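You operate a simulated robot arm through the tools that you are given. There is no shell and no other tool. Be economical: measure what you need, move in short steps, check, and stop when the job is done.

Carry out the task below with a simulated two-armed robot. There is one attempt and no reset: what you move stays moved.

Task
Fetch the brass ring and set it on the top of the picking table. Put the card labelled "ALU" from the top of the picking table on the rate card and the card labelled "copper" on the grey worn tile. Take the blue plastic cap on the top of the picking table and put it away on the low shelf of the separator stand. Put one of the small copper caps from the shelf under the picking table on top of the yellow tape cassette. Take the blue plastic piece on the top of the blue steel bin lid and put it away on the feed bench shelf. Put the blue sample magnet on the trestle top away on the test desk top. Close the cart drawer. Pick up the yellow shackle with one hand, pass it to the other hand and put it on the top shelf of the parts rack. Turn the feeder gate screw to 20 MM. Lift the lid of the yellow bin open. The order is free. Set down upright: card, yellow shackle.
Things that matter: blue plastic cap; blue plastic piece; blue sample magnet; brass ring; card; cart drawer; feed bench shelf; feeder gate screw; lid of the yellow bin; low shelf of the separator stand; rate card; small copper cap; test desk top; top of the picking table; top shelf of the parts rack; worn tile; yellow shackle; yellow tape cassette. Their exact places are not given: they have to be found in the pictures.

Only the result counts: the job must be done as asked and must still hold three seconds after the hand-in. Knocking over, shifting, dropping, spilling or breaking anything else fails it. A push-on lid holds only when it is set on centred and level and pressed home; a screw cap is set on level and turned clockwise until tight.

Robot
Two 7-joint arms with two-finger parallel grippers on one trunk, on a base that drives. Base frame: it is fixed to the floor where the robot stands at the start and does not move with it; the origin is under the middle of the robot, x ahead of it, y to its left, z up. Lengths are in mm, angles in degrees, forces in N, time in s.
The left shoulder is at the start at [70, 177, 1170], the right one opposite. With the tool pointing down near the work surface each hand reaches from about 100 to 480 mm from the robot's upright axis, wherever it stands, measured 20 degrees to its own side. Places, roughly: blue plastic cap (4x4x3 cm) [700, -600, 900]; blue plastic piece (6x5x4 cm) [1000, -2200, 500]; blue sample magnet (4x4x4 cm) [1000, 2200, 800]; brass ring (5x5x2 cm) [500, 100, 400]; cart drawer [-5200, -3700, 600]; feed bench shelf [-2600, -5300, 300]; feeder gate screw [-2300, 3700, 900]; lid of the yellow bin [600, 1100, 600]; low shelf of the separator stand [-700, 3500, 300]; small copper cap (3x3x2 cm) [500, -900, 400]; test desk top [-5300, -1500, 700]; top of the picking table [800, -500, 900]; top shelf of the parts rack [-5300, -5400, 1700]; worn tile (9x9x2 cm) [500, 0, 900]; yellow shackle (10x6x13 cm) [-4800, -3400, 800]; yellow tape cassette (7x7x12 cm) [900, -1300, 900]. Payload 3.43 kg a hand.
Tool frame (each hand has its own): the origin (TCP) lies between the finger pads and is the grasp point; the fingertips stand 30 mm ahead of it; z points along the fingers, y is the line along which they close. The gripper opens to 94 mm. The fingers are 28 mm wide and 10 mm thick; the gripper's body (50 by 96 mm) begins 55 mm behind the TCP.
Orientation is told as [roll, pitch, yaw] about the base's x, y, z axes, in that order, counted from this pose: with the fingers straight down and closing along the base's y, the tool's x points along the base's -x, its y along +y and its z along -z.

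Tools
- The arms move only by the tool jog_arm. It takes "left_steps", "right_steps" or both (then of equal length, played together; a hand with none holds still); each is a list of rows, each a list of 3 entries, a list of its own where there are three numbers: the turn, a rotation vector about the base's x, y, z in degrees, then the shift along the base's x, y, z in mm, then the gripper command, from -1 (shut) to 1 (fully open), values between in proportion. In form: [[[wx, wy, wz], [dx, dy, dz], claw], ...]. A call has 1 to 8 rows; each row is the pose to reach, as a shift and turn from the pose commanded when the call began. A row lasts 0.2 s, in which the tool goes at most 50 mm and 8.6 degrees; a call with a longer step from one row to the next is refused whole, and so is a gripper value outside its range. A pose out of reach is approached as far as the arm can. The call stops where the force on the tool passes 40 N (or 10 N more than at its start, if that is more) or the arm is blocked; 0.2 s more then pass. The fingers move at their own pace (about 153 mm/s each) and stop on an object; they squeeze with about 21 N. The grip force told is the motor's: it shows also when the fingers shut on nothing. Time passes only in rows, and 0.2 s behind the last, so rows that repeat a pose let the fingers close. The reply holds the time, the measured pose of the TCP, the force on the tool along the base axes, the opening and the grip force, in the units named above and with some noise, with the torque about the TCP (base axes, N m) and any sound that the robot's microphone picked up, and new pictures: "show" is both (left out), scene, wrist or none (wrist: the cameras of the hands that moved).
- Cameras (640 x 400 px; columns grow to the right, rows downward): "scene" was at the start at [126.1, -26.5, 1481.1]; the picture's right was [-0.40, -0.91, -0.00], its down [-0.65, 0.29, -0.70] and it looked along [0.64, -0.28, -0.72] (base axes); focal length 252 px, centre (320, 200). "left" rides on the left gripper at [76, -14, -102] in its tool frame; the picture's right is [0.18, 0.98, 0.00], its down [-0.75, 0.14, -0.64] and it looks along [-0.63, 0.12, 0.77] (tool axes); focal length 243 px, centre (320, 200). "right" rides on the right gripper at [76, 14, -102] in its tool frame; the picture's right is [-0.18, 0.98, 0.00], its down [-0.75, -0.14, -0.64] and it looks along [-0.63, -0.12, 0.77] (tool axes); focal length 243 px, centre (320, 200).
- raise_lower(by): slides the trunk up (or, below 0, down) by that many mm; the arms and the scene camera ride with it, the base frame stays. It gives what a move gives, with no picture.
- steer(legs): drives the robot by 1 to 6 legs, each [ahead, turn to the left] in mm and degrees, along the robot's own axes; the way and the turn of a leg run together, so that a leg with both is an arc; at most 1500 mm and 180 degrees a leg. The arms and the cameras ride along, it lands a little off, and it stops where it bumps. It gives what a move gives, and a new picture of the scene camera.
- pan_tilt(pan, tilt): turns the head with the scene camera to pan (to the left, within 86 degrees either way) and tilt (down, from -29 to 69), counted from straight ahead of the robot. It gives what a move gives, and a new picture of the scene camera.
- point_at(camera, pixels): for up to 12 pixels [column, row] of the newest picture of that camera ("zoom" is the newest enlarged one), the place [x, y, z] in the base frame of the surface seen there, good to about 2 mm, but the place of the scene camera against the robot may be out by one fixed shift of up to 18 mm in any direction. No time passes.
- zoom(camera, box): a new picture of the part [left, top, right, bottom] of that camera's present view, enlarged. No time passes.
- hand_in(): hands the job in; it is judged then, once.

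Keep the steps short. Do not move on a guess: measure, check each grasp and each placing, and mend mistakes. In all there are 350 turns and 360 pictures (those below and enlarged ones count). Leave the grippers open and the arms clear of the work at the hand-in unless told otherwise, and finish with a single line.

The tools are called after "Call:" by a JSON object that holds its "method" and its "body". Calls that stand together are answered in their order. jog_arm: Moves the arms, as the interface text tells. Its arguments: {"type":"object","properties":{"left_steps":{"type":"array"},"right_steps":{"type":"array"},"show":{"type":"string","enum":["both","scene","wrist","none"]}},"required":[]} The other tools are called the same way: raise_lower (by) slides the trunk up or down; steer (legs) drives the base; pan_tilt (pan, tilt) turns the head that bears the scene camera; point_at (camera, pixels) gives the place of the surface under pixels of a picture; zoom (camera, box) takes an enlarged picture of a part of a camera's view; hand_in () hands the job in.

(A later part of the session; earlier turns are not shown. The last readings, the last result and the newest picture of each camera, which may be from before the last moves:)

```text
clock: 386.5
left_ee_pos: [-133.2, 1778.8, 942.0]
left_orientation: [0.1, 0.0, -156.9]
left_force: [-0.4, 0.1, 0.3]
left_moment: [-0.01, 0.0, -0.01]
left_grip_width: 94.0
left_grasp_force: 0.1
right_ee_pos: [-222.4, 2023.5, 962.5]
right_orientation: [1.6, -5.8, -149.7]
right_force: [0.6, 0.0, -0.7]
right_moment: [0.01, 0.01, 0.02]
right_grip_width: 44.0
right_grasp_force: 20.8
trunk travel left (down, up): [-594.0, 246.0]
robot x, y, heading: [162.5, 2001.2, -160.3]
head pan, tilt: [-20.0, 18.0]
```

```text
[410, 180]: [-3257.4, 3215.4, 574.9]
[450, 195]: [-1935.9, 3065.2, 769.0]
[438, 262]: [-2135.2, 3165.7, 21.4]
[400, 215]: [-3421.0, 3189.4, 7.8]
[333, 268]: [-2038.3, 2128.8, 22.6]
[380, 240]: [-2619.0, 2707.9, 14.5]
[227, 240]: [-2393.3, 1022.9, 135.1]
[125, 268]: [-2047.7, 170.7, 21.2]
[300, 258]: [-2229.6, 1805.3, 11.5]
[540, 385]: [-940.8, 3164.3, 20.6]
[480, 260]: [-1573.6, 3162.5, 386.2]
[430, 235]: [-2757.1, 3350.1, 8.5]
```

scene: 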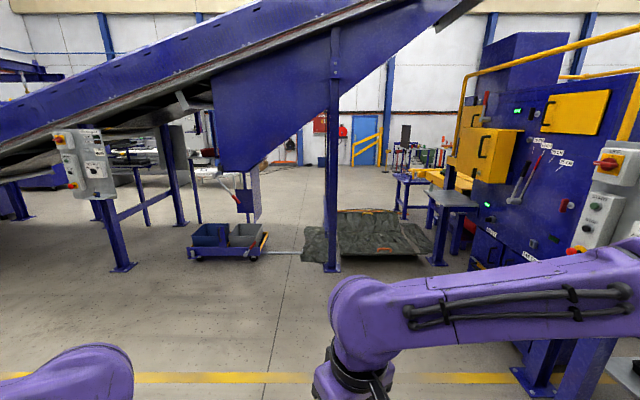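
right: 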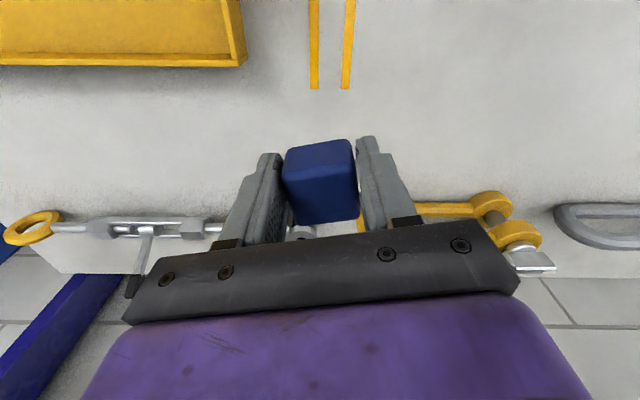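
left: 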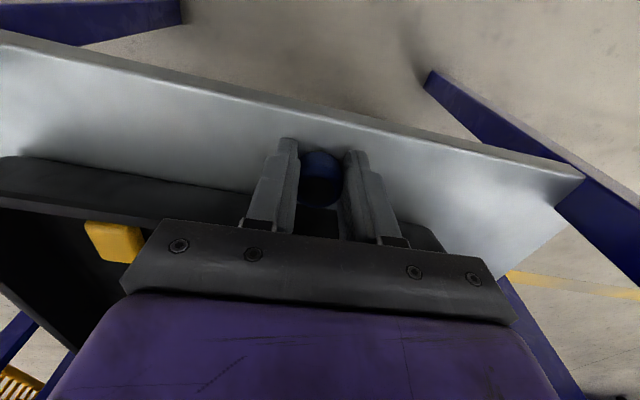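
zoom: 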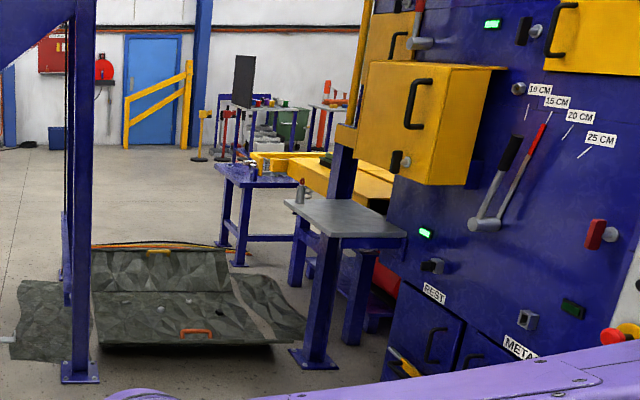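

The feeder must be left of the separator. I drive to about (-1400,2350) and look.

Call:
{"method": "steer", "body": {"legs": [[0, -32.3], [800, 0], [760, 0], [0, -32]]}}

Call:
{"method": "pan_tilt", "body": {"pan": 0, "tilt": 25}}

```text
clock: 397.6
left_ee_pos: [-1691.3, 2513.4, 940.8]
left_orientation: [0.2, 0.0, 138.3]
left_force: [-1.0, -0.1, -0.8]
left_moment: [-0.01, -0.02, 0.04]
left_grip_width: 94.2
left_grasp_force: 0.0
right_ee_pos: [-1507.5, 2696.9, 961.7]
right_orientation: [1.7, -5.7, 145.4]
right_force: [0.3, 0.8, -0.8]
right_moment: [-0.03, 0.0, -0.04]
right_grip_width: 43.7
right_grasp_force: 20.8
trunk travel left (down, up): [-594.0, 246.0]
robot x, y, heading: [-1366.1, 2345.4, 134.8]
head pan, tilt: [-20.0, 18.0]
```

scene: 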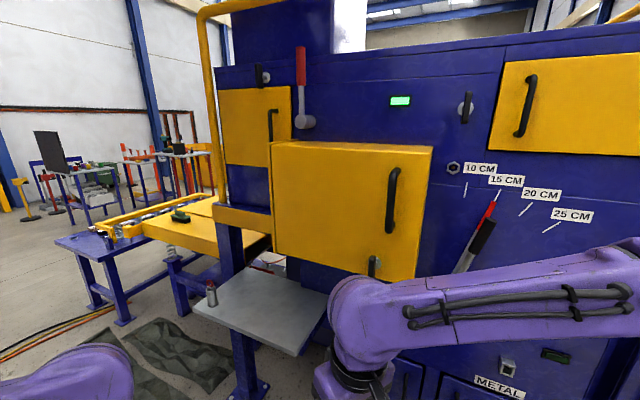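

```text
clock: 398.4
left_ee_pos: [-1692.2, 2513.1, 943.1]
left_orientation: [0.1, -0.1, 138.2]
left_force: [-0.4, 0.0, 0.6]
left_moment: [-0.02, 0.01, 0.03]
left_grip_width: 94.2
left_grasp_force: 0.1
right_ee_pos: [-1508.3, 2697.2, 962.9]
right_orientation: [1.6, -5.7, 145.3]
right_force: [-0.3, 0.2, -0.7]
right_moment: [0.0, 0.0, 0.0]
right_grip_width: 43.5
right_grasp_force: 21.3
trunk travel left (down, up): [-594.0, 246.0]
robot x, y, heading: [-1364.0, 2343.2, 134.8]
head pan, tilt: [0.0, 25.0]
```

scene: 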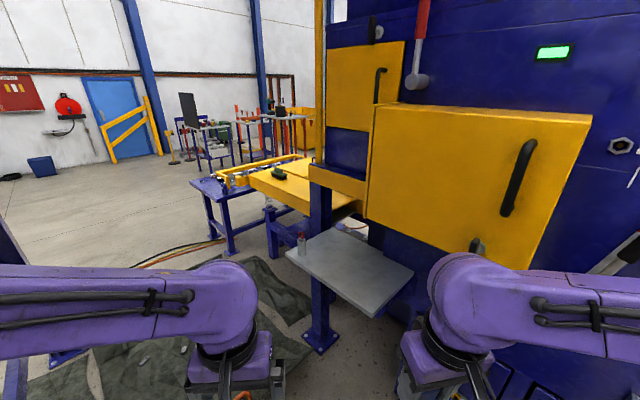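

The screw should be hidden behind the cabinet's left post. I measure the feeder table, tarp and stand to choose an approach.

Call:
{"method": "zoom", "body": {"camera": "scene", "box": [170, 80, 430, 280]}}

Call:
{"method": "point_at", "body": {"camera": "scene", "pixels": [[278, 173], [300, 195], [345, 207], [225, 182], [232, 250], [275, 258], [320, 345], [250, 275], [180, 255], [310, 240], [340, 185], [350, 270]]}}

```text
2.00 times, centred on (300, 180) of scene
```

zoom: 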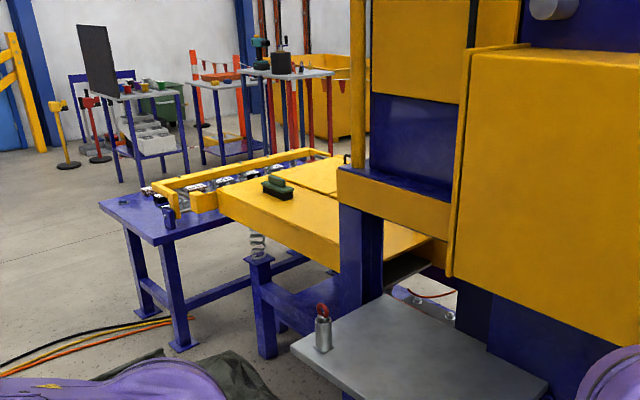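

```text
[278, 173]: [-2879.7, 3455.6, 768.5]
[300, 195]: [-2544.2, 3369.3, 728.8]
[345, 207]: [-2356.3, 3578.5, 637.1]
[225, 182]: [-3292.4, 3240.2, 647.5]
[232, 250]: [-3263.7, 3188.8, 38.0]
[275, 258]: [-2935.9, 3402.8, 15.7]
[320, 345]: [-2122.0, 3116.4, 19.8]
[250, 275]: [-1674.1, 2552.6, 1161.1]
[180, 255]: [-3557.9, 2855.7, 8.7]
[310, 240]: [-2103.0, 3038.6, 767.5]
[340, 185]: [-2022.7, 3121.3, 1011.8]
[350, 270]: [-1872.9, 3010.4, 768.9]
```

I map the tarp's outline on the floor.

Call:
{"method": "pan_tilt", "body": {"pan": 20, "tilt": 30}}

Call:
{"method": "point_at", "body": {"camera": "scene", "pixels": [[300, 230], [200, 250], [330, 230], [350, 240], [380, 280], [395, 320], [330, 290], [260, 240], [420, 250], [150, 260]]}}

```text
clock: 399.2
left_ee_pos: [-1692.6, 2513.5, 943.0]
left_orientation: [0.1, -0.1, 138.2]
left_force: [0.0, -0.5, 1.1]
left_moment: [0.01, 0.0, -0.02]
left_grip_width: 94.0
left_grasp_force: 0.1
right_ee_pos: [-1507.8, 2697.2, 963.5]
right_orientation: [1.7, -5.7, 145.4]
right_force: [0.0, -0.3, -0.8]
right_moment: [-0.02, -0.01, -0.01]
right_grip_width: 43.6
right_grasp_force: 20.8
trunk travel left (down, up): [-594.0, 246.0]
robot x, y, heading: [-1362.9, 2340.3, 134.8]
head pan, tilt: [20.0, 30.0]
```

scene: 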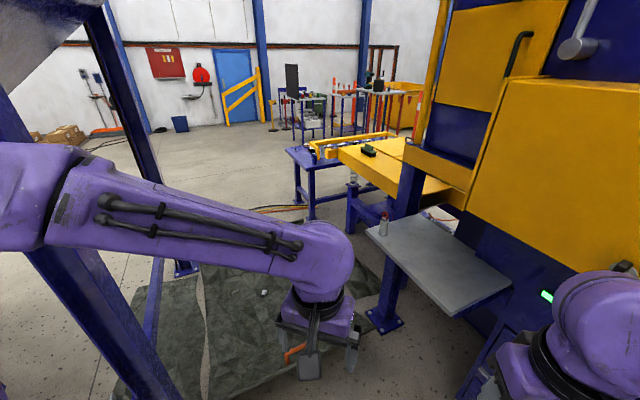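

```text
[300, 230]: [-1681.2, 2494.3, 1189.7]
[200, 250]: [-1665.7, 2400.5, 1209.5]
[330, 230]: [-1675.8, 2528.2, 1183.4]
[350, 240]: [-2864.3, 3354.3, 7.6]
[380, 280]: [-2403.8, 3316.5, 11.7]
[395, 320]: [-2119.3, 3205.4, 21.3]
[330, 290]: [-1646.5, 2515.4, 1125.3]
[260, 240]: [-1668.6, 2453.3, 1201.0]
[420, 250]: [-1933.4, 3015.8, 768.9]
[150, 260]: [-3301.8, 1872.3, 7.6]
```

I turn to face -x to see the tarp and the passage clearly.

Call:
{"method": "steer", "body": {"legs": [[0, 55]]}}

Call:
{"method": "pan_tilt", "body": {"pan": -10, "tilt": 33}}

Call:
{"method": "point_at", "body": {"camera": "scene", "pixels": [[320, 250], [250, 230], [400, 250], [320, 200], [200, 240], [460, 230], [320, 300], [380, 190], [280, 185], [240, 200]]}}

```text
clock: 402.1
left_ee_pos: [-1691.2, 2172.8, 942.3]
left_orientation: [0.2, 0.0, -166.8]
left_force: [-0.2, -0.1, -0.7]
left_moment: [0.0, 0.0, 0.01]
left_grip_width: 94.2
left_grasp_force: 0.1
right_ee_pos: [-1737.6, 2428.8, 962.3]
right_orientation: [1.7, -5.8, -159.5]
right_force: [0.3, 0.8, -1.0]
right_moment: [0.03, -0.03, 0.03]
right_grip_width: 43.7
right_grasp_force: 21.3
trunk travel left (down, up): [-594.0, 246.0]
robot x, y, heading: [-1364.6, 2340.3, -170.3]
head pan, tilt: [20.0, 30.0]
```

scene: 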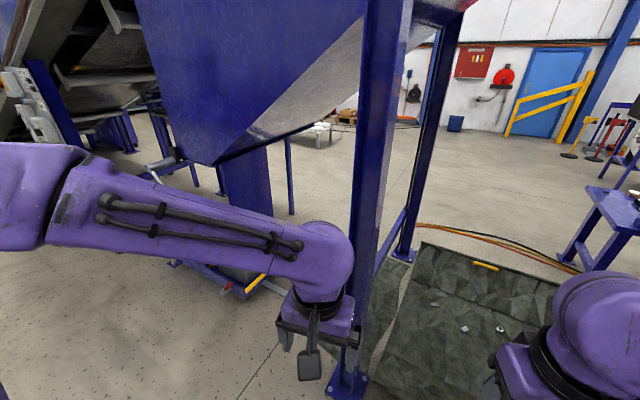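

```text
clock: 403.1
left_ee_pos: [-1691.7, 2172.0, 943.4]
left_orientation: [0.2, 0.0, -166.8]
left_force: [-0.3, -0.5, -0.3]
left_moment: [0.01, -0.02, 0.04]
left_grip_width: 94.2
left_grasp_force: 0.1
right_ee_pos: [-1737.5, 2429.3, 961.7]
right_orientation: [1.7, -5.7, -159.4]
right_force: [0.0, -0.2, -0.7]
right_moment: [-0.03, -0.01, -0.02]
right_grip_width: 43.9
right_grasp_force: 20.9
trunk travel left (down, up): [-594.0, 246.0]
robot x, y, heading: [-1367.9, 2343.1, -170.2]
head pan, tilt: [-10.0, 33.0]
```

scene: 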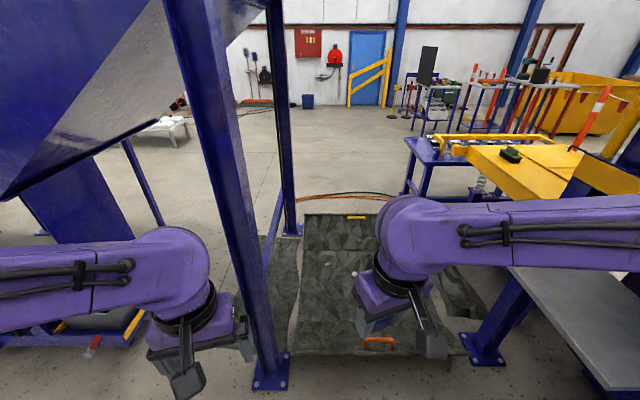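

```text
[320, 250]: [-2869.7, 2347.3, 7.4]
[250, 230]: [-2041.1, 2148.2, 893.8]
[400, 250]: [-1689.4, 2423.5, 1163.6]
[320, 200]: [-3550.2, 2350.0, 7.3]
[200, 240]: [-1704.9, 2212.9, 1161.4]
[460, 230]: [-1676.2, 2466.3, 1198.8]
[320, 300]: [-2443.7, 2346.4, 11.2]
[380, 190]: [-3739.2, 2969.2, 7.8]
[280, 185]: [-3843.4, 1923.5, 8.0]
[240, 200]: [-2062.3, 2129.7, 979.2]
```

The tarp is a flat mat between tall posts; I will instead reach the feeder later from the west. First the magnet goes to the test desk: I drive back south.

Call:
{"method": "steer", "body": {"legs": [[0, 89], [1480, 0], [1480, 0], [1430, 0], [0, -34], [1160, 0]]}}

```text
clock: 435.1
left_ee_pos: [-1105.9, -3422.8, 942.7]
left_orientation: [-0.1, 0.0, -110.2]
left_force: [1.1, 0.1, 0.2]
left_moment: [0.0, -0.01, 0.03]
left_grip_width: 94.0
left_grasp_force: 0.1
right_ee_pos: [-1345.9, -3319.2, 962.3]
right_orientation: [1.7, -5.7, -103.1]
right_force: [0.2, 0.8, 0.1]
right_moment: [0.04, 0.01, -0.02]
right_grip_width: 43.4
right_grasp_force: 20.8
trunk travel left (down, up): [-594.0, 246.0]
robot x, y, heading: [-1067.5, -3056.5, -113.8]
head pan, tilt: [-10.0, 33.0]
```

scene: 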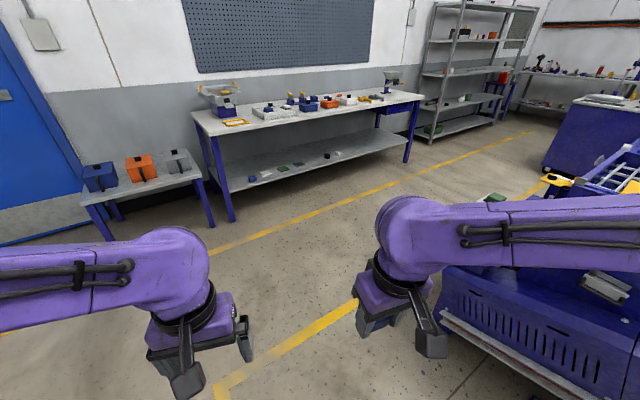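

Call:
{"method": "steer", "body": {"legs": [[0, -4], [1320, 0], [0, -62]]}}

Call:
{"method": "pan_tilt", "body": {"pan": 0, "tilt": 20}}

Call:
{"method": "zoom", "body": {"camera": "scene", "box": [120, 60, 560, 320]}}

```text
clock: 444.9
left_ee_pos: [-2041.5, -4335.7, 941.9]
left_orientation: [0.2, 0.0, -177.1]
left_force: [0.4, 0.2, -0.1]
left_moment: [-0.01, 0.0, 0.03]
left_grip_width: 94.3
left_grasp_force: 0.0
right_ee_pos: [-2039.1, -4074.0, 963.3]
right_orientation: [1.7, -5.8, -169.8]
right_force: [0.4, 0.5, -1.2]
right_moment: [-0.02, -0.01, -0.01]
right_grip_width: 43.8
right_grasp_force: 21.1
trunk travel left (down, up): [-594.0, 246.0]
robot x, y, heading: [-1689.4, -4225.1, 179.4]
head pan, tilt: [-10.0, 33.0]
```

scene: 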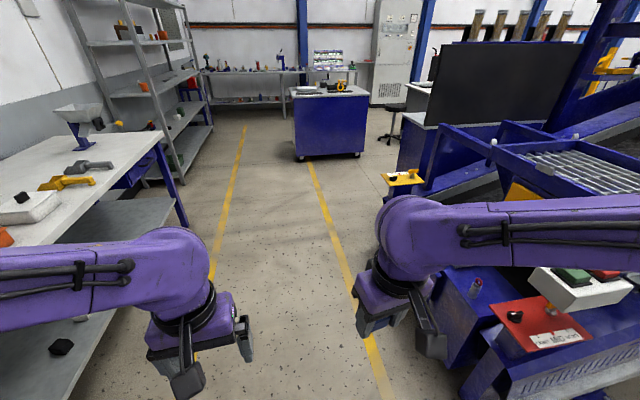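

```text
clock: 445.7
left_ee_pos: [-2039.9, -4336.0, 942.6]
left_orientation: [0.1, 0.0, -177.1]
left_force: [-0.5, -0.6, -0.5]
left_moment: [0.03, -0.04, 0.02]
left_grip_width: 93.9
left_grasp_force: 0.1
right_ee_pos: [-2039.0, -4074.2, 962.4]
right_orientation: [1.7, -5.7, -169.8]
right_force: [0.7, -0.2, -0.5]
right_moment: [0.01, -0.06, 0.0]
right_grip_width: 43.4
right_grasp_force: 21.0
trunk travel left (down, up): [-594.0, 246.0]
robot x, y, heading: [-1689.6, -4225.6, 179.5]
head pan, tilt: [0.0, 20.0]
```

scene: 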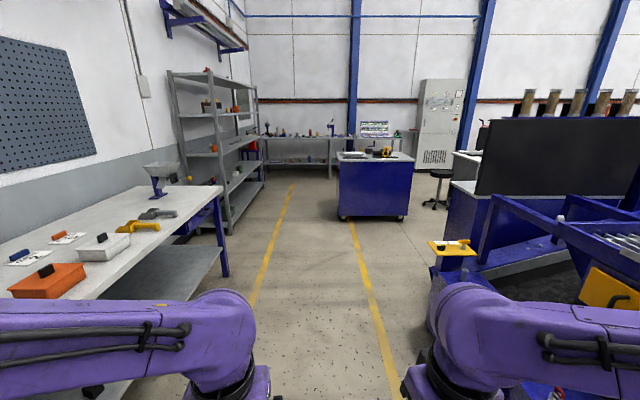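

```text
1.45 times, centred on (340, 190) of scene
```

zoom: 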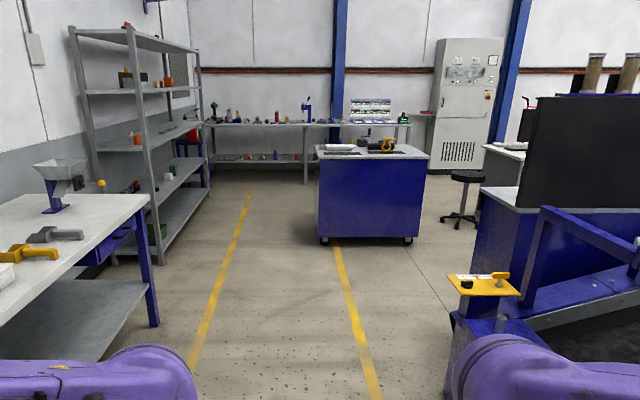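

I see the blue cart with the yellow shackle on it, and the parts rack. I measure them.

Call:
{"method": "point_at", "body": {"camera": "scene", "pixels": [[343, 215], [405, 215], [340, 160], [413, 160], [386, 150], [354, 153], [225, 195], [220, 275], [455, 245], [440, 205], [375, 185], [230, 200]]}}

Call:
{"method": "zoom", "body": {"camera": "scene", "box": [320, 110, 430, 230]}}

```text
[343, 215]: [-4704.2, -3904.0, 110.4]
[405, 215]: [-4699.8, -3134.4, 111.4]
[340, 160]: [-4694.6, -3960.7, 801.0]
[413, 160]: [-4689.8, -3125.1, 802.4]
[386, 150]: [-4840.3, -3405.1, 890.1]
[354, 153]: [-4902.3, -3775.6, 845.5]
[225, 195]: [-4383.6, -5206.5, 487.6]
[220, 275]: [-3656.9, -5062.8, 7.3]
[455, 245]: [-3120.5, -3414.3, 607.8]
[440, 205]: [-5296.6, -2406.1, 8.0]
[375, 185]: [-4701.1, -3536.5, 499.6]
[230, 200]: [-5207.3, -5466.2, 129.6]
```

```text
3.33 times, centred on (375, 170) of scene
```

zoom: 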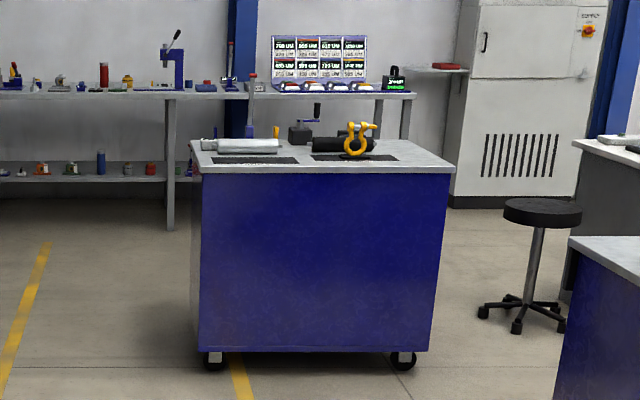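

The drawer must face -x. First the test desk: I drive ahead to about (-3700,-4230) and look to the right.

Call:
{"method": "steer", "body": {"legs": [[1000, 0], [1000, 0]]}}

Call:
{"method": "pan_tilt", "body": {"pan": -60, "tilt": 20}}

```text
clock: 455.6
left_ee_pos: [-4030.6, -4340.8, 941.7]
left_orientation: [0.0, 0.0, -176.0]
left_force: [-1.0, 0.1, 0.8]
left_moment: [0.04, -0.02, -0.01]
left_grip_width: 93.9
left_grasp_force: 0.2
right_ee_pos: [-4033.4, -4081.1, 963.7]
right_orientation: [1.6, -5.7, -168.9]
right_force: [-0.1, -0.4, -0.2]
right_moment: [-0.01, -0.02, 0.0]
right_grip_width: 43.7
right_grasp_force: 20.8
trunk travel left (down, up): [-594.0, 246.0]
robot x, y, heading: [-3681.6, -4223.0, -179.4]
head pan, tilt: [0.0, 20.0]
```

scene: 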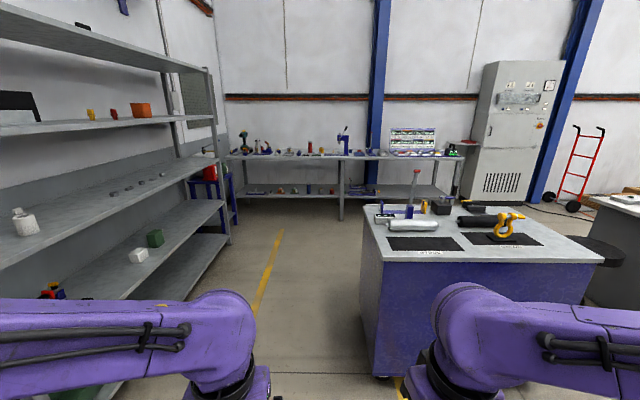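

```text
clock: 456.9
left_ee_pos: [-4031.6, -4342.3, 942.4]
left_orientation: [0.1, 0.0, -176.0]
left_force: [-0.2, 0.0, 0.4]
left_moment: [0.03, -0.02, 0.0]
left_grip_width: 94.1
left_grasp_force: 0.1
right_ee_pos: [-4033.1, -4080.4, 962.6]
right_orientation: [1.8, -5.7, -168.9]
right_force: [-0.2, -0.1, -1.5]
right_moment: [-0.01, -0.02, -0.04]
right_grip_width: 43.7
right_grasp_force: 21.2
trunk travel left (down, up): [-594.0, 246.0]
robot x, y, heading: [-3680.9, -4230.6, -179.5]
head pan, tilt: [-60.0, 20.0]
```

scene: 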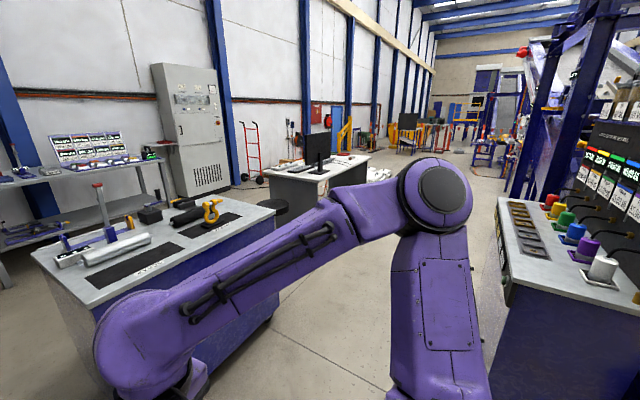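

The desk with the monitor is beyond the cart. I measure desk, cart and control-desk edges for the lane.

Call:
{"method": "zoom", "body": {"camera": "scene", "box": [250, 100, 420, 230]}}

Call:
{"method": "point_at", "body": {"camera": "scene", "pixels": [[315, 178], [350, 165], [366, 158], [372, 172], [290, 170], [275, 215], [500, 240], [505, 305], [270, 205], [280, 300], [497, 200], [345, 157]]}}

```text
3.08 times, centred on (335, 165) of scene
```

zoom: 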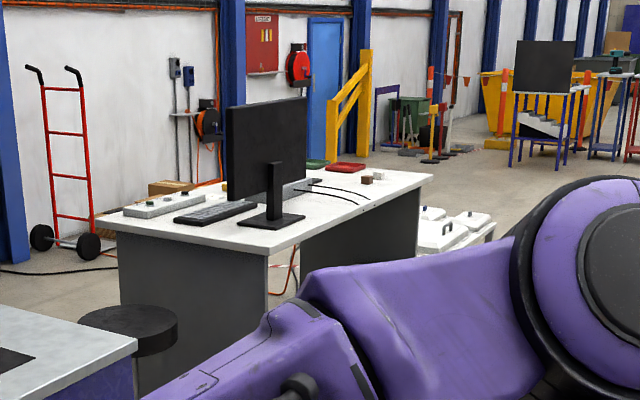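

```text
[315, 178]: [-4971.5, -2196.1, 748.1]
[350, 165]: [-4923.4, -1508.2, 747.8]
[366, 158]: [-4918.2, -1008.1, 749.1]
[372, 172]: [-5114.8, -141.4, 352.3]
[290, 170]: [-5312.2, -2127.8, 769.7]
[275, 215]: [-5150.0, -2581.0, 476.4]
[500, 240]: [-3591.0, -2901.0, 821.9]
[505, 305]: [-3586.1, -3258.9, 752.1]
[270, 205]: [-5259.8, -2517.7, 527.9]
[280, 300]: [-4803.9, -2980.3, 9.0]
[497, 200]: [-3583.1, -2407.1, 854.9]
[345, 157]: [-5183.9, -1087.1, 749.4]
```

The lane between cart and control desk is about 1100 wide. I drive up at x ≈ -4160 to y ≈ -1650, then face the desk.

Call:
{"method": "steer", "body": {"legs": [[490, 0], [0, -90], [1300, 0], [1280, 0], [0, 90]]}}

Call:
{"method": "pan_tilt", "body": {"pan": 0, "tilt": 30}}

```text
clock: 479.7
left_ee_pos: [-4540.8, -1741.6, 941.8]
left_orientation: [0.2, 0.0, -176.6]
left_force: [0.0, 0.6, 0.9]
left_moment: [0.0, 0.0, 0.01]
left_grip_width: 94.0
left_grasp_force: 0.1
right_ee_pos: [-4542.1, -1481.9, 962.1]
right_orientation: [1.7, -5.7, -169.4]
right_force: [0.9, -0.7, -0.8]
right_moment: [0.05, -0.01, -0.02]
right_grip_width: 43.5
right_grasp_force: 22.0
trunk travel left (down, up): [-594.0, 246.0]
robot x, y, heading: [-4195.6, -1623.9, 179.9]
head pan, tilt: [-60.0, 20.0]
```

scene: 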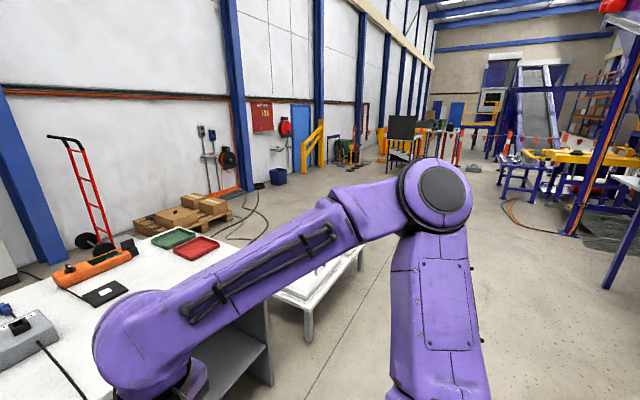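

```text
clock: 481.0
left_ee_pos: [-4541.7, -1741.7, 942.4]
left_orientation: [0.2, 0.0, -176.7]
left_force: [-0.6, 0.4, -0.1]
left_moment: [-0.04, 0.04, -0.01]
left_grip_width: 93.9
left_grasp_force: 0.0
right_ee_pos: [-4541.7, -1480.8, 962.6]
right_orientation: [1.7, -5.7, -169.4]
right_force: [-0.6, 0.6, -0.8]
right_moment: [0.03, 0.0, -0.02]
right_grip_width: 43.9
right_grasp_force: 20.9
trunk travel left (down, up): [-594.0, 246.0]
robot x, y, heading: [-4192.1, -1632.0, 180.0]
head pan, tilt: [0.0, 30.0]
```

scene: 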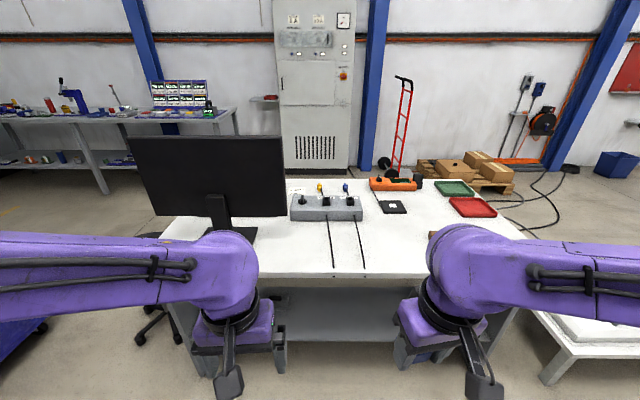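

The desk top is open around (400,245). I measure it.

Call:
{"method": "point_at", "body": {"camera": "scene", "pixels": [[340, 275], [400, 270], [400, 240], [420, 225], [360, 250], [380, 300], [392, 207], [470, 210]]}}

Call:
{"method": "zoom", "body": {"camera": "scene", "box": [300, 160, 540, 310]}}

```text
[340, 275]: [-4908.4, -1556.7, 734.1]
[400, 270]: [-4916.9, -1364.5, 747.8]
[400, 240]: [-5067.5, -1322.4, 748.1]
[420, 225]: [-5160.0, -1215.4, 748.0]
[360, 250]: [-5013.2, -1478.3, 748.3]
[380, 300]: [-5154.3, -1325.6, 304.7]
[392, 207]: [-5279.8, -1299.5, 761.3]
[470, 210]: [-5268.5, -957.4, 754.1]
```

```text
2.67 times, centred on (420, 235) of scene
```

zoom: 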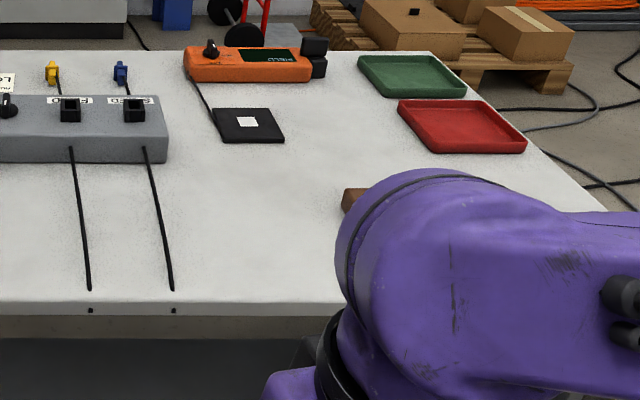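

Clear spot about (-5040,-1370). I drive ahead 330 mm.

Call:
{"method": "steer", "body": {"legs": [[330, 0]]}}

Call:
{"method": "jog_arm", "body": {"right_steps": [[[1.3, -2.6, 0], [-35, 20, 0], -1], [[2.7, -5.3, 0], [-70, 40, -10], -1], [[2.7, -5.3, 0], [-105, 60, -25], -1], [[2.7, -5.3, 0], [-140, 80, -45], -1], [[2.7, -5.3, 0], [-165, 105, -75], -1], [[2.7, -5.3, 0], [-165, 110, -115], -1]], "show": "both"}}

```text
clock: 483.2
left_ee_pos: [-4872.2, -1741.1, 942.7]
left_orientation: [0.2, 0.1, -176.6]
left_force: [-0.2, 0.1, 0.7]
left_moment: [0.03, -0.01, -0.03]
left_grip_width: 94.1
left_grasp_force: 0.1
right_ee_pos: [-4873.2, -1481.6, 962.2]
right_orientation: [1.7, -5.8, -169.3]
right_force: [-0.2, -0.4, -1.4]
right_moment: [-0.01, -0.04, 0.01]
right_grip_width: 43.4
right_grasp_force: 21.0
trunk travel left (down, up): [-594.0, 246.0]
robot x, y, heading: [-4517.4, -1630.6, -180.1]
head pan, tilt: [0.0, 30.0]
```

scene: 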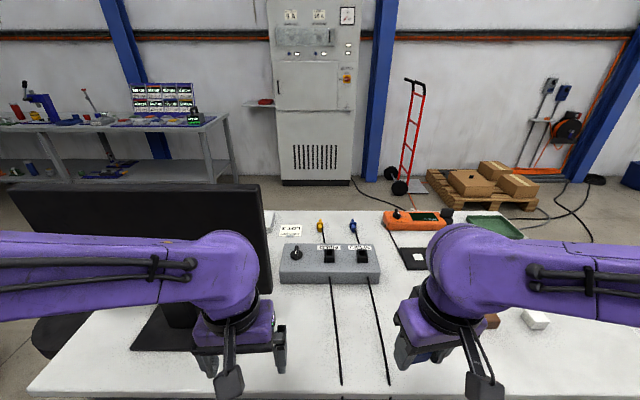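

```text
clock: 484.6
left_ee_pos: [-4873.0, -1741.4, 941.2]
left_orientation: [0.2, 0.0, -176.6]
left_force: [0.3, -0.3, 0.3]
left_moment: [-0.01, 0.0, -0.03]
left_grip_width: 93.8
left_grasp_force: 0.0
right_ee_pos: [-5040.8, -1370.3, 847.0]
right_orientation: [0.0, 0.1, -169.3]
right_force: [0.2, -1.1, -1.4]
right_moment: [0.04, -0.08, 0.0]
right_grip_width: 43.4
right_grasp_force: 21.2
trunk travel left (down, up): [-594.0, 246.0]
robot x, y, heading: [-4521.0, -1630.1, -179.9]
head pan, tilt: [0.0, 30.0]
```

scene: 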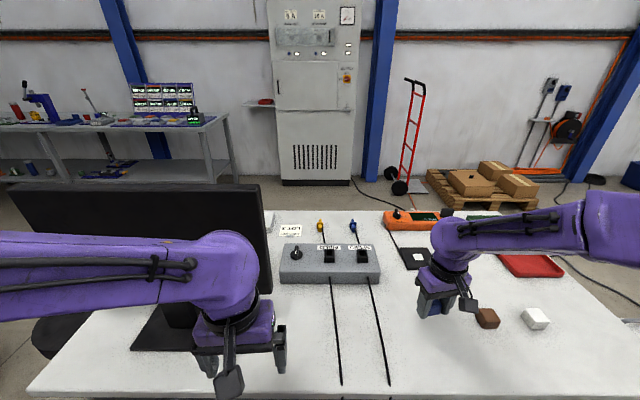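
right: 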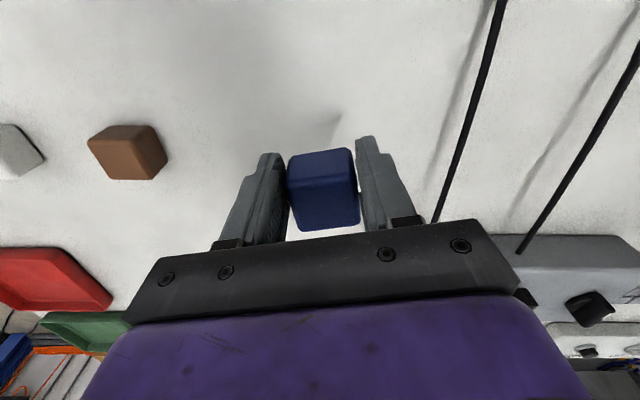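

Clear spot. I lower until contact.

Call:
{"method": "jog_arm", "body": {"right_steps": [[[0, 0, 0], [0, 0, -40], -1], [[0, 0, 0], [0, 0, -65], -1], [[0, 0, 0], [0, 0, -72], -1], [[0, 0, 0], [0, 0, -76], -1], [[0, 0, 0], [0, 0, -79], -1]], "show": "none"}}

```text
clock: 485.8
left_ee_pos: [-4870.9, -1741.9, 942.6]
left_orientation: [0.1, -0.1, -176.6]
left_force: [-0.1, -0.4, -0.4]
left_moment: [0.03, -0.02, 0.0]
left_grip_width: 93.9
left_grasp_force: 0.1
right_ee_pos: [-5038.0, -1370.4, 770.4]
right_orientation: [0.0, -0.3, -169.4]
right_force: [-2.4, 2.7, 17.4]
right_moment: [-0.01, 0.26, -0.02]
right_grip_width: 44.2
right_grasp_force: 21.1
trunk travel left (down, up): [-594.0, 246.0]
robot x, y, heading: [-4521.8, -1629.5, -180.1]
head pan, tilt: [0.0, 30.0]
```

Contact (17 N). I release and rise.

Call:
{"method": "jog_arm", "body": {"right_steps": [[[0, 0, 0], [0, 0, 1], 0.4], [[0, 0, 0], [0, 0, 1], 0.4], [[0, 0, 0], [0, 0, 30], 0.4], [[0, 0, 0], [0, 0, 75], 0.4], [[0, 0, 0], [10, 0, 120], 1], [[0, 0, 0], [40, -20, 150], 1], [[0, 0, 0], [75, -50, 170], 1], [[0, 0, 0], [110, -80, 185], 1]], "show": "scene"}}

```text
refused: row 7 steps farther than a row can; nothing moved
```

Call:
{"method": "jog_arm", "body": {"right_steps": [[[0, 0, 0], [0, 0, 1], 0.4], [[0, 0, 0], [0, 0, 1], 0.4], [[0, 0, 0], [0, 0, 30], 0.4], [[0, 0, 0], [0, 0, 75], 0.4], [[0, 0, 0], [10, 0, 115], 1], [[0, 0, 0], [40, -15, 140], 1], [[0, 0, 0], [75, -35, 160], 1], [[0, 0, 0], [110, -55, 175], 1]], "show": "scene"}}

```text
clock: 487.6
left_ee_pos: [-4872.6, -1738.5, 942.6]
left_orientation: [0.5, -0.1, -176.5]
left_force: [-0.1, 0.7, -0.4]
left_moment: [-0.04, -0.02, 0.04]
left_grip_width: 93.7
left_grasp_force: 0.1
right_ee_pos: [-4926.5, -1423.6, 942.6]
right_orientation: [0.2, -0.1, -169.2]
right_force: [0.8, 1.0, -0.8]
right_moment: [-0.02, 0.01, -0.01]
right_grip_width: 94.1
right_grasp_force: 0.1
trunk travel left (down, up): [-594.0, 246.0]
robot x, y, heading: [-4520.7, -1629.5, -180.2]
head pan, tilt: [0.0, 30.0]
```

scene: 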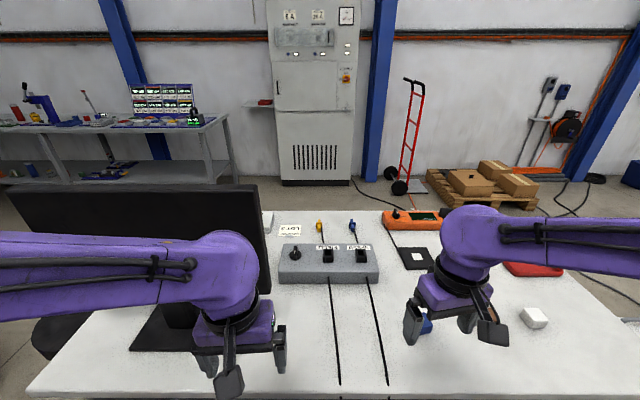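

The magnet is on the desk. Now to the feeder gate from the west: I back off and drive north in stages.

Call:
{"method": "steer", "body": {"legs": [[-350, 0], [0, -92], [1300, 0]]}}

Call:
{"method": "pan_tilt", "body": {"pan": -15, "tilt": 15}}

```text
clock: 499.9
left_ee_pos: [-4241.7, 26.8, 941.5]
left_orientation: [0.2, -0.2, 92.0]
left_force: [0.1, 0.4, 0.2]
left_moment: [0.01, -0.01, 0.01]
left_grip_width: 93.9
left_grasp_force: 0.1
right_ee_pos: [-3924.7, 73.5, 943.3]
right_orientation: [0.0, 0.0, 99.2]
right_force: [-0.4, 0.2, 0.2]
right_moment: [-0.02, -0.04, 0.03]
right_grip_width: 94.2
right_grasp_force: 0.0
trunk travel left (down, up): [-594.0, 246.0]
robot x, y, heading: [-4138.0, -323.7, 88.6]
head pan, tilt: [0.0, 30.0]
```

scene: 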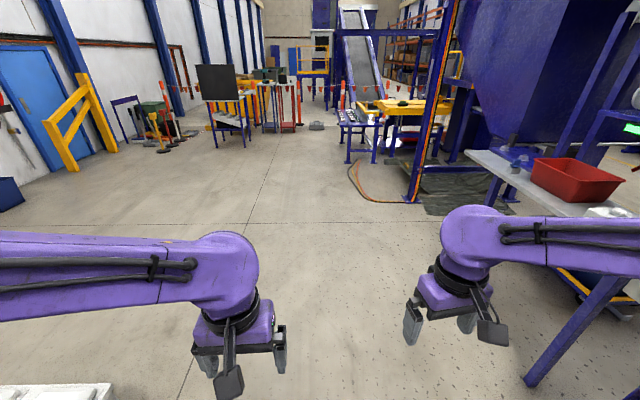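

```text
clock: 500.6
left_ee_pos: [-4242.6, 25.6, 941.4]
left_orientation: [0.2, -0.2, 91.8]
left_force: [-0.5, -0.3, 0.7]
left_moment: [-0.01, 0.01, -0.02]
left_grip_width: 94.0
left_grasp_force: 0.0
right_ee_pos: [-3924.6, 73.8, 943.4]
right_orientation: [0.0, 0.0, 99.2]
right_force: [-0.3, 0.5, -0.3]
right_moment: [0.01, 0.02, 0.0]
right_grip_width: 94.0
right_grasp_force: 0.1
trunk travel left (down, up): [-594.0, 246.0]
robot x, y, heading: [-4135.2, -326.9, 88.3]
head pan, tilt: [-15.0, 15.0]
```

scene: 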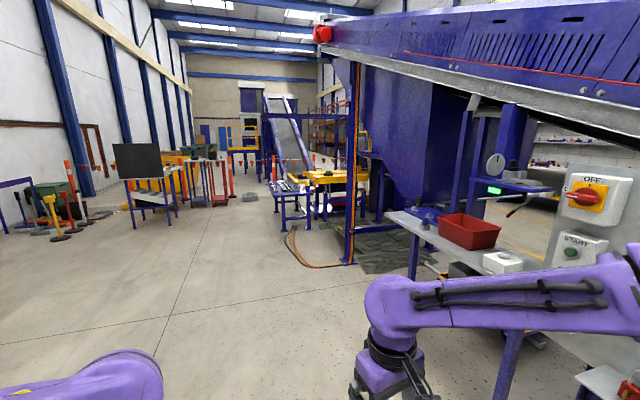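

I measure the near objects on the right and the cable.

Call:
{"method": "point_at", "body": {"camera": "scene", "pixels": [[555, 230], [412, 265], [392, 212], [348, 258], [290, 240], [310, 265], [282, 222], [320, 180], [355, 175], [340, 190]]}}

Call:
{"method": "zoom", "body": {"camera": "scene", "box": [250, 130, 420, 280]}}

```text
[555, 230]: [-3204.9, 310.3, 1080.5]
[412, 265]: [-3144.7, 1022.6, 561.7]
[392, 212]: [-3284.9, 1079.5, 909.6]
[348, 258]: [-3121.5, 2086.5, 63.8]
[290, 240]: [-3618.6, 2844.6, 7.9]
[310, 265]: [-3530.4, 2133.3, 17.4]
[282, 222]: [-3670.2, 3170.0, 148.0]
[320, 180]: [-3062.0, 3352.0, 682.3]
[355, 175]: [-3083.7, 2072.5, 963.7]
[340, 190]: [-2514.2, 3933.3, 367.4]
```

```text
2.67 times, centred on (335, 205) of scene
```

zoom: 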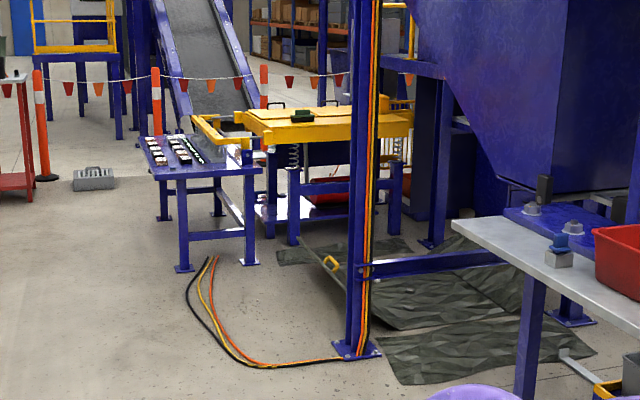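

I drive on north at x ≈ -4130 to y ≈ 2700 and look east.

Call:
{"method": "steer", "body": {"legs": [[1500, 1], [1450, 0]]}}

Call:
{"method": "pan_tilt", "body": {"pan": -65, "tilt": 20}}

Call:
{"method": "zoom", "body": {"camera": "scene", "box": [150, 90, 470, 290]}}

```text
clock: 514.8
left_ee_pos: [-4193.6, 2963.0, 941.3]
left_orientation: [0.3, -0.1, 92.3]
left_force: [0.4, -0.4, 0.5]
left_moment: [0.01, -0.02, 0.0]
left_grip_width: 94.0
left_grasp_force: 0.0
right_ee_pos: [-3876.6, 3013.4, 943.6]
right_orientation: [0.0, -0.1, 99.6]
right_force: [0.9, 0.3, -0.1]
right_moment: [0.0, -0.01, -0.01]
right_grip_width: 94.4
right_grasp_force: 0.0
trunk travel left (down, up): [-594.0, 246.0]
robot x, y, heading: [-4087.7, 2609.1, 89.1]
head pan, tilt: [-15.0, 15.0]
```

scene: 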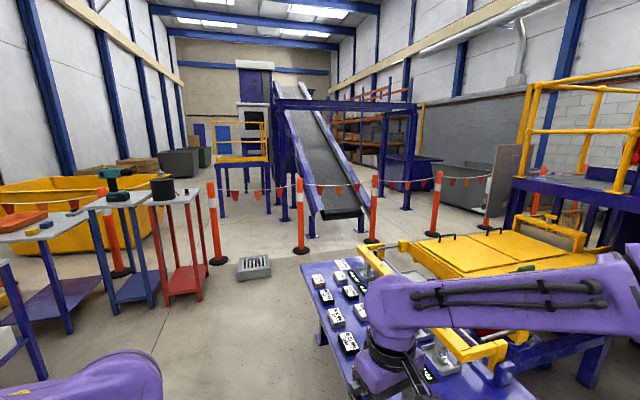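

```text
clock: 516.0
left_ee_pos: [-4192.8, 2962.4, 942.9]
left_orientation: [0.3, -0.1, 92.3]
left_force: [-0.1, 0.4, -0.5]
left_moment: [-0.02, 0.02, 0.01]
left_grip_width: 94.3
left_grasp_force: 0.1
right_ee_pos: [-3877.2, 3012.7, 942.9]
right_orientation: [0.0, 0.1, 99.6]
right_force: [0.4, 0.3, 0.2]
right_moment: [-0.07, -0.01, -0.05]
right_grip_width: 93.9
right_grasp_force: 0.0
trunk travel left (down, up): [-594.0, 246.0]
robot x, y, heading: [-4088.2, 2614.1, 89.0]
head pan, tilt: [-65.0, 20.0]
```

scene: 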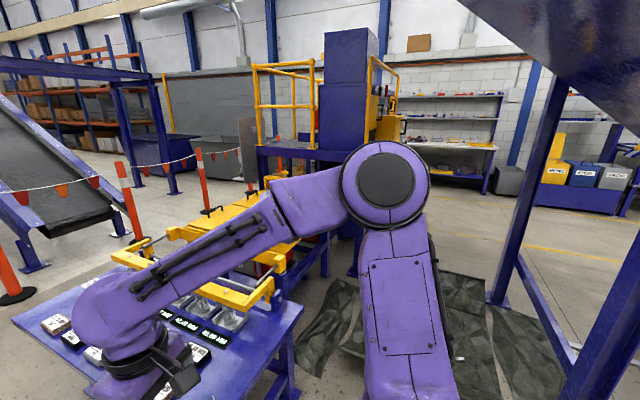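

```text
2.00 times, centred on (310, 190) of scene
```

zoom: 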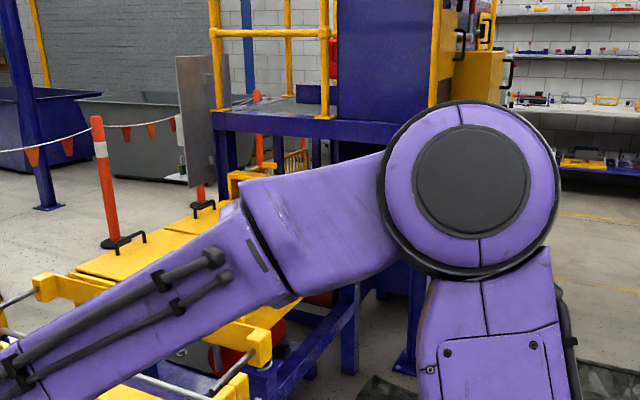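

I pan to the feeder's far end where a yellow gate structure stood.

Call:
{"method": "pan_tilt", "body": {"pan": -38, "tilt": 15}}

Call:
{"method": "zoom", "body": {"camera": "scene", "box": [280, 120, 480, 270]}}

```text
clock: 516.9
left_ee_pos: [-4191.8, 2964.2, 942.8]
left_orientation: [0.1, 0.0, 92.2]
left_force: [-0.8, 0.1, 0.1]
left_moment: [0.02, -0.01, 0.0]
left_grip_width: 94.0
left_grasp_force: 0.1
right_ee_pos: [-3876.9, 3012.9, 944.0]
right_orientation: [-0.1, 0.0, 99.5]
right_force: [0.1, -0.5, 0.4]
right_moment: [-0.01, 0.03, -0.01]
right_grip_width: 93.9
right_grasp_force: 0.1
trunk travel left (down, up): [-594.0, 246.0]
robot x, y, heading: [-4090.8, 2612.1, 88.9]
head pan, tilt: [-38.0, 15.0]
```

scene: 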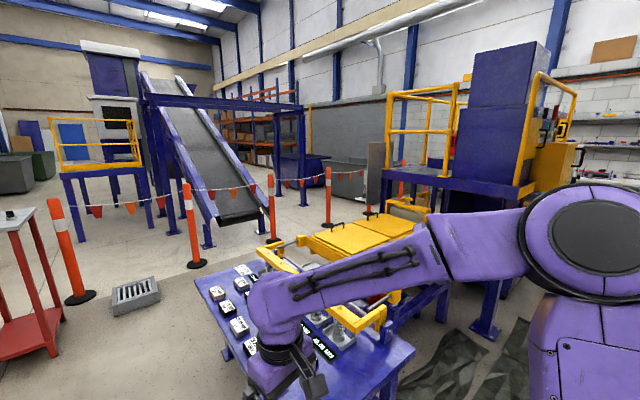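

```text
2.67 times, centred on (380, 195) of scene
```

zoom: 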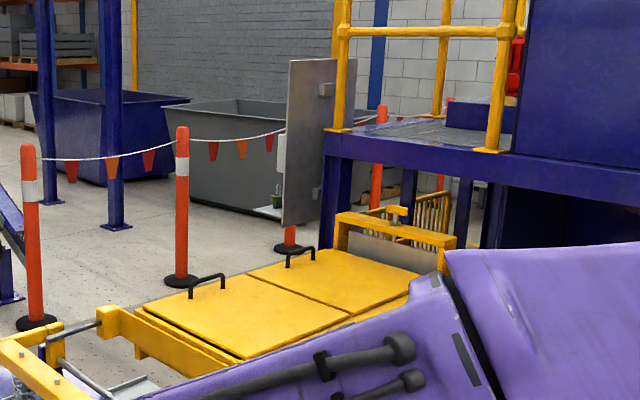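

I see the yellow gate frame with a T-handled screw on top at (409,200). I measure and look closer.

Call:
{"method": "point_at", "body": {"camera": "scene", "pixels": [[409, 199], [409, 203], [390, 207], [425, 212], [388, 215], [415, 218], [375, 208], [350, 240], [405, 240]]}}

Call:
{"method": "zoom", "body": {"camera": "scene", "box": [370, 180, 450, 240]}}

```text
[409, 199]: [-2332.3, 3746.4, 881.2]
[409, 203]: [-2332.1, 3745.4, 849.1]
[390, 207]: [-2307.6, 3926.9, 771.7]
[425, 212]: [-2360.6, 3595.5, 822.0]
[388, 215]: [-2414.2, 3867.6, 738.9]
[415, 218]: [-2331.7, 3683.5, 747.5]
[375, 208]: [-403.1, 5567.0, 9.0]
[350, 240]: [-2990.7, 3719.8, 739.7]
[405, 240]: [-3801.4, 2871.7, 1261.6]
```

```text
6.67 times, centred on (410, 210) of scene
```

zoom: 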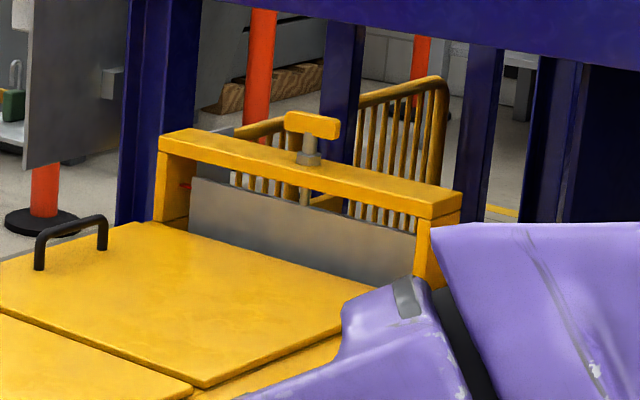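

I measure floor obstacles on the north route.

Call:
{"method": "pan_tilt", "body": {"pan": -20, "tilt": 22}}

Call:
{"method": "point_at", "body": {"camera": "scene", "pixels": [[238, 258], [260, 275], [238, 280], [300, 240], [185, 288], [373, 218], [435, 205], [345, 200], [310, 275], [160, 310], [480, 190]]}}

```text
clock: 517.7
left_ee_pos: [-4193.2, 2963.1, 941.1]
left_orientation: [0.2, -0.1, 92.3]
left_force: [-0.4, -0.3, -0.1]
left_moment: [0.01, 0.01, -0.01]
left_grip_width: 94.0
left_grasp_force: 0.0
right_ee_pos: [-3876.9, 3013.5, 943.1]
right_orientation: [0.0, 0.0, 99.6]
right_force: [-0.9, -0.1, -0.2]
right_moment: [-0.01, 0.05, 0.01]
right_grip_width: 94.1
right_grasp_force: 0.1
trunk travel left (down, up): [-594.0, 246.0]
robot x, y, heading: [-4089.1, 2607.7, 89.1]
head pan, tilt: [-20.0, 22.0]
```

scene: 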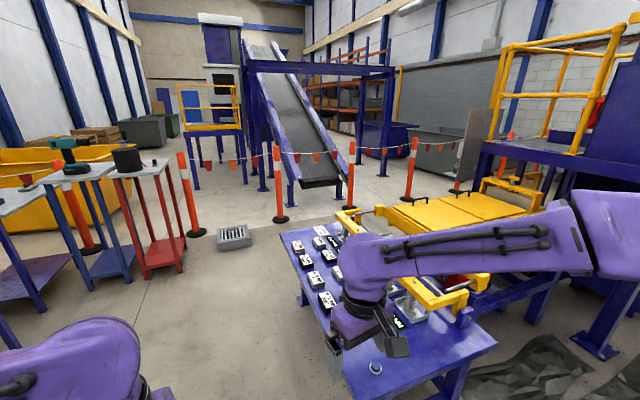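

```text
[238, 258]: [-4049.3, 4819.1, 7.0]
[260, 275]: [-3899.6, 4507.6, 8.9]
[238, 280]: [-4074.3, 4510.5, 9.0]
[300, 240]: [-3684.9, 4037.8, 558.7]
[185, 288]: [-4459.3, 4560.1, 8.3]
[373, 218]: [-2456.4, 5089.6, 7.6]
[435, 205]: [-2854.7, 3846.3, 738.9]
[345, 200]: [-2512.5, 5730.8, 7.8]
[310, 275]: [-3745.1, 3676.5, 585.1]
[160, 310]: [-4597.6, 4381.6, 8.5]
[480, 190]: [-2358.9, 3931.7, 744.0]
```

I take the north route: up past the blue table, then east along y ≈ 4550.

Call:
{"method": "steer", "body": {"legs": [[0, 7], [1000, 0], [0, -8], [950, 0], [0, -88]]}}

Call:
{"method": "pan_tilt", "body": {"pan": -20, "tilt": 20}}

```text
clock: 532.4
left_ee_pos: [-3794.6, 4666.8, 941.9]
left_orientation: [0.2, 0.0, 2.9]
left_force: [-0.6, 0.1, -0.6]
left_moment: [0.0, 0.01, 0.0]
left_grip_width: 94.0
left_grasp_force: 0.1
right_ee_pos: [-3742.3, 4350.8, 944.2]
right_orientation: [-0.1, 0.1, 10.2]
right_force: [-0.3, -0.5, -0.8]
right_moment: [-0.02, -0.03, -0.02]
right_grip_width: 93.9
right_grasp_force: 0.1
trunk travel left (down, up): [-594.0, 246.0]
robot x, y, heading: [-4148.2, 4559.6, -0.4]
head pan, tilt: [-20.0, 22.0]
```

scene: 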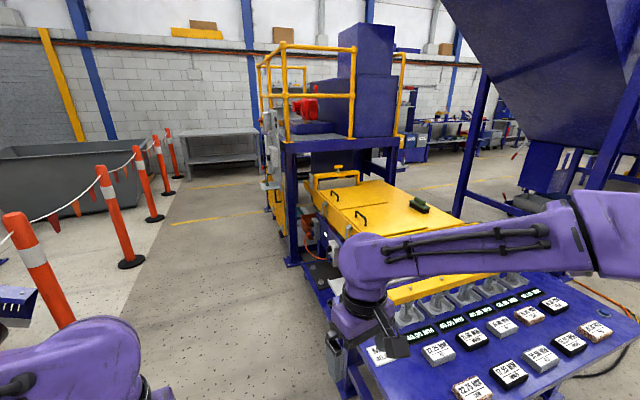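

```text
clock: 533.0
left_ee_pos: [-3795.1, 4667.2, 942.6]
left_orientation: [0.3, -0.2, 2.9]
left_force: [0.1, -0.1, -1.1]
left_moment: [0.01, -0.01, -0.02]
left_grip_width: 93.8
left_grasp_force: 0.1
right_ee_pos: [-3743.2, 4351.1, 942.6]
right_orientation: [0.0, 0.0, 10.2]
right_force: [-0.3, -0.1, -0.5]
right_moment: [-0.01, 0.02, 0.04]
right_grip_width: 94.2
right_grasp_force: 0.2
trunk travel left (down, up): [-594.0, 246.0]
robot x, y, heading: [-4146.5, 4555.9, -0.3]
head pan, tilt: [-20.0, 20.0]
```

scene: 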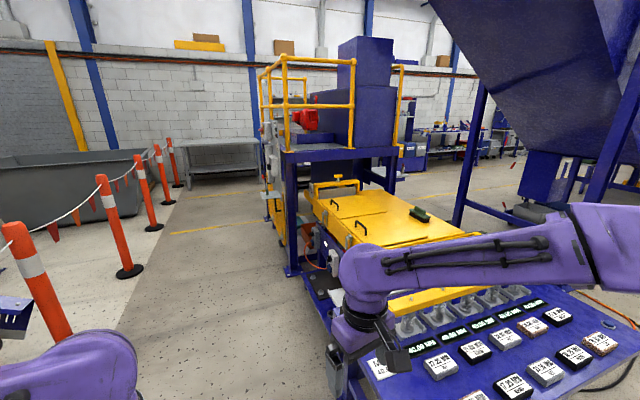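

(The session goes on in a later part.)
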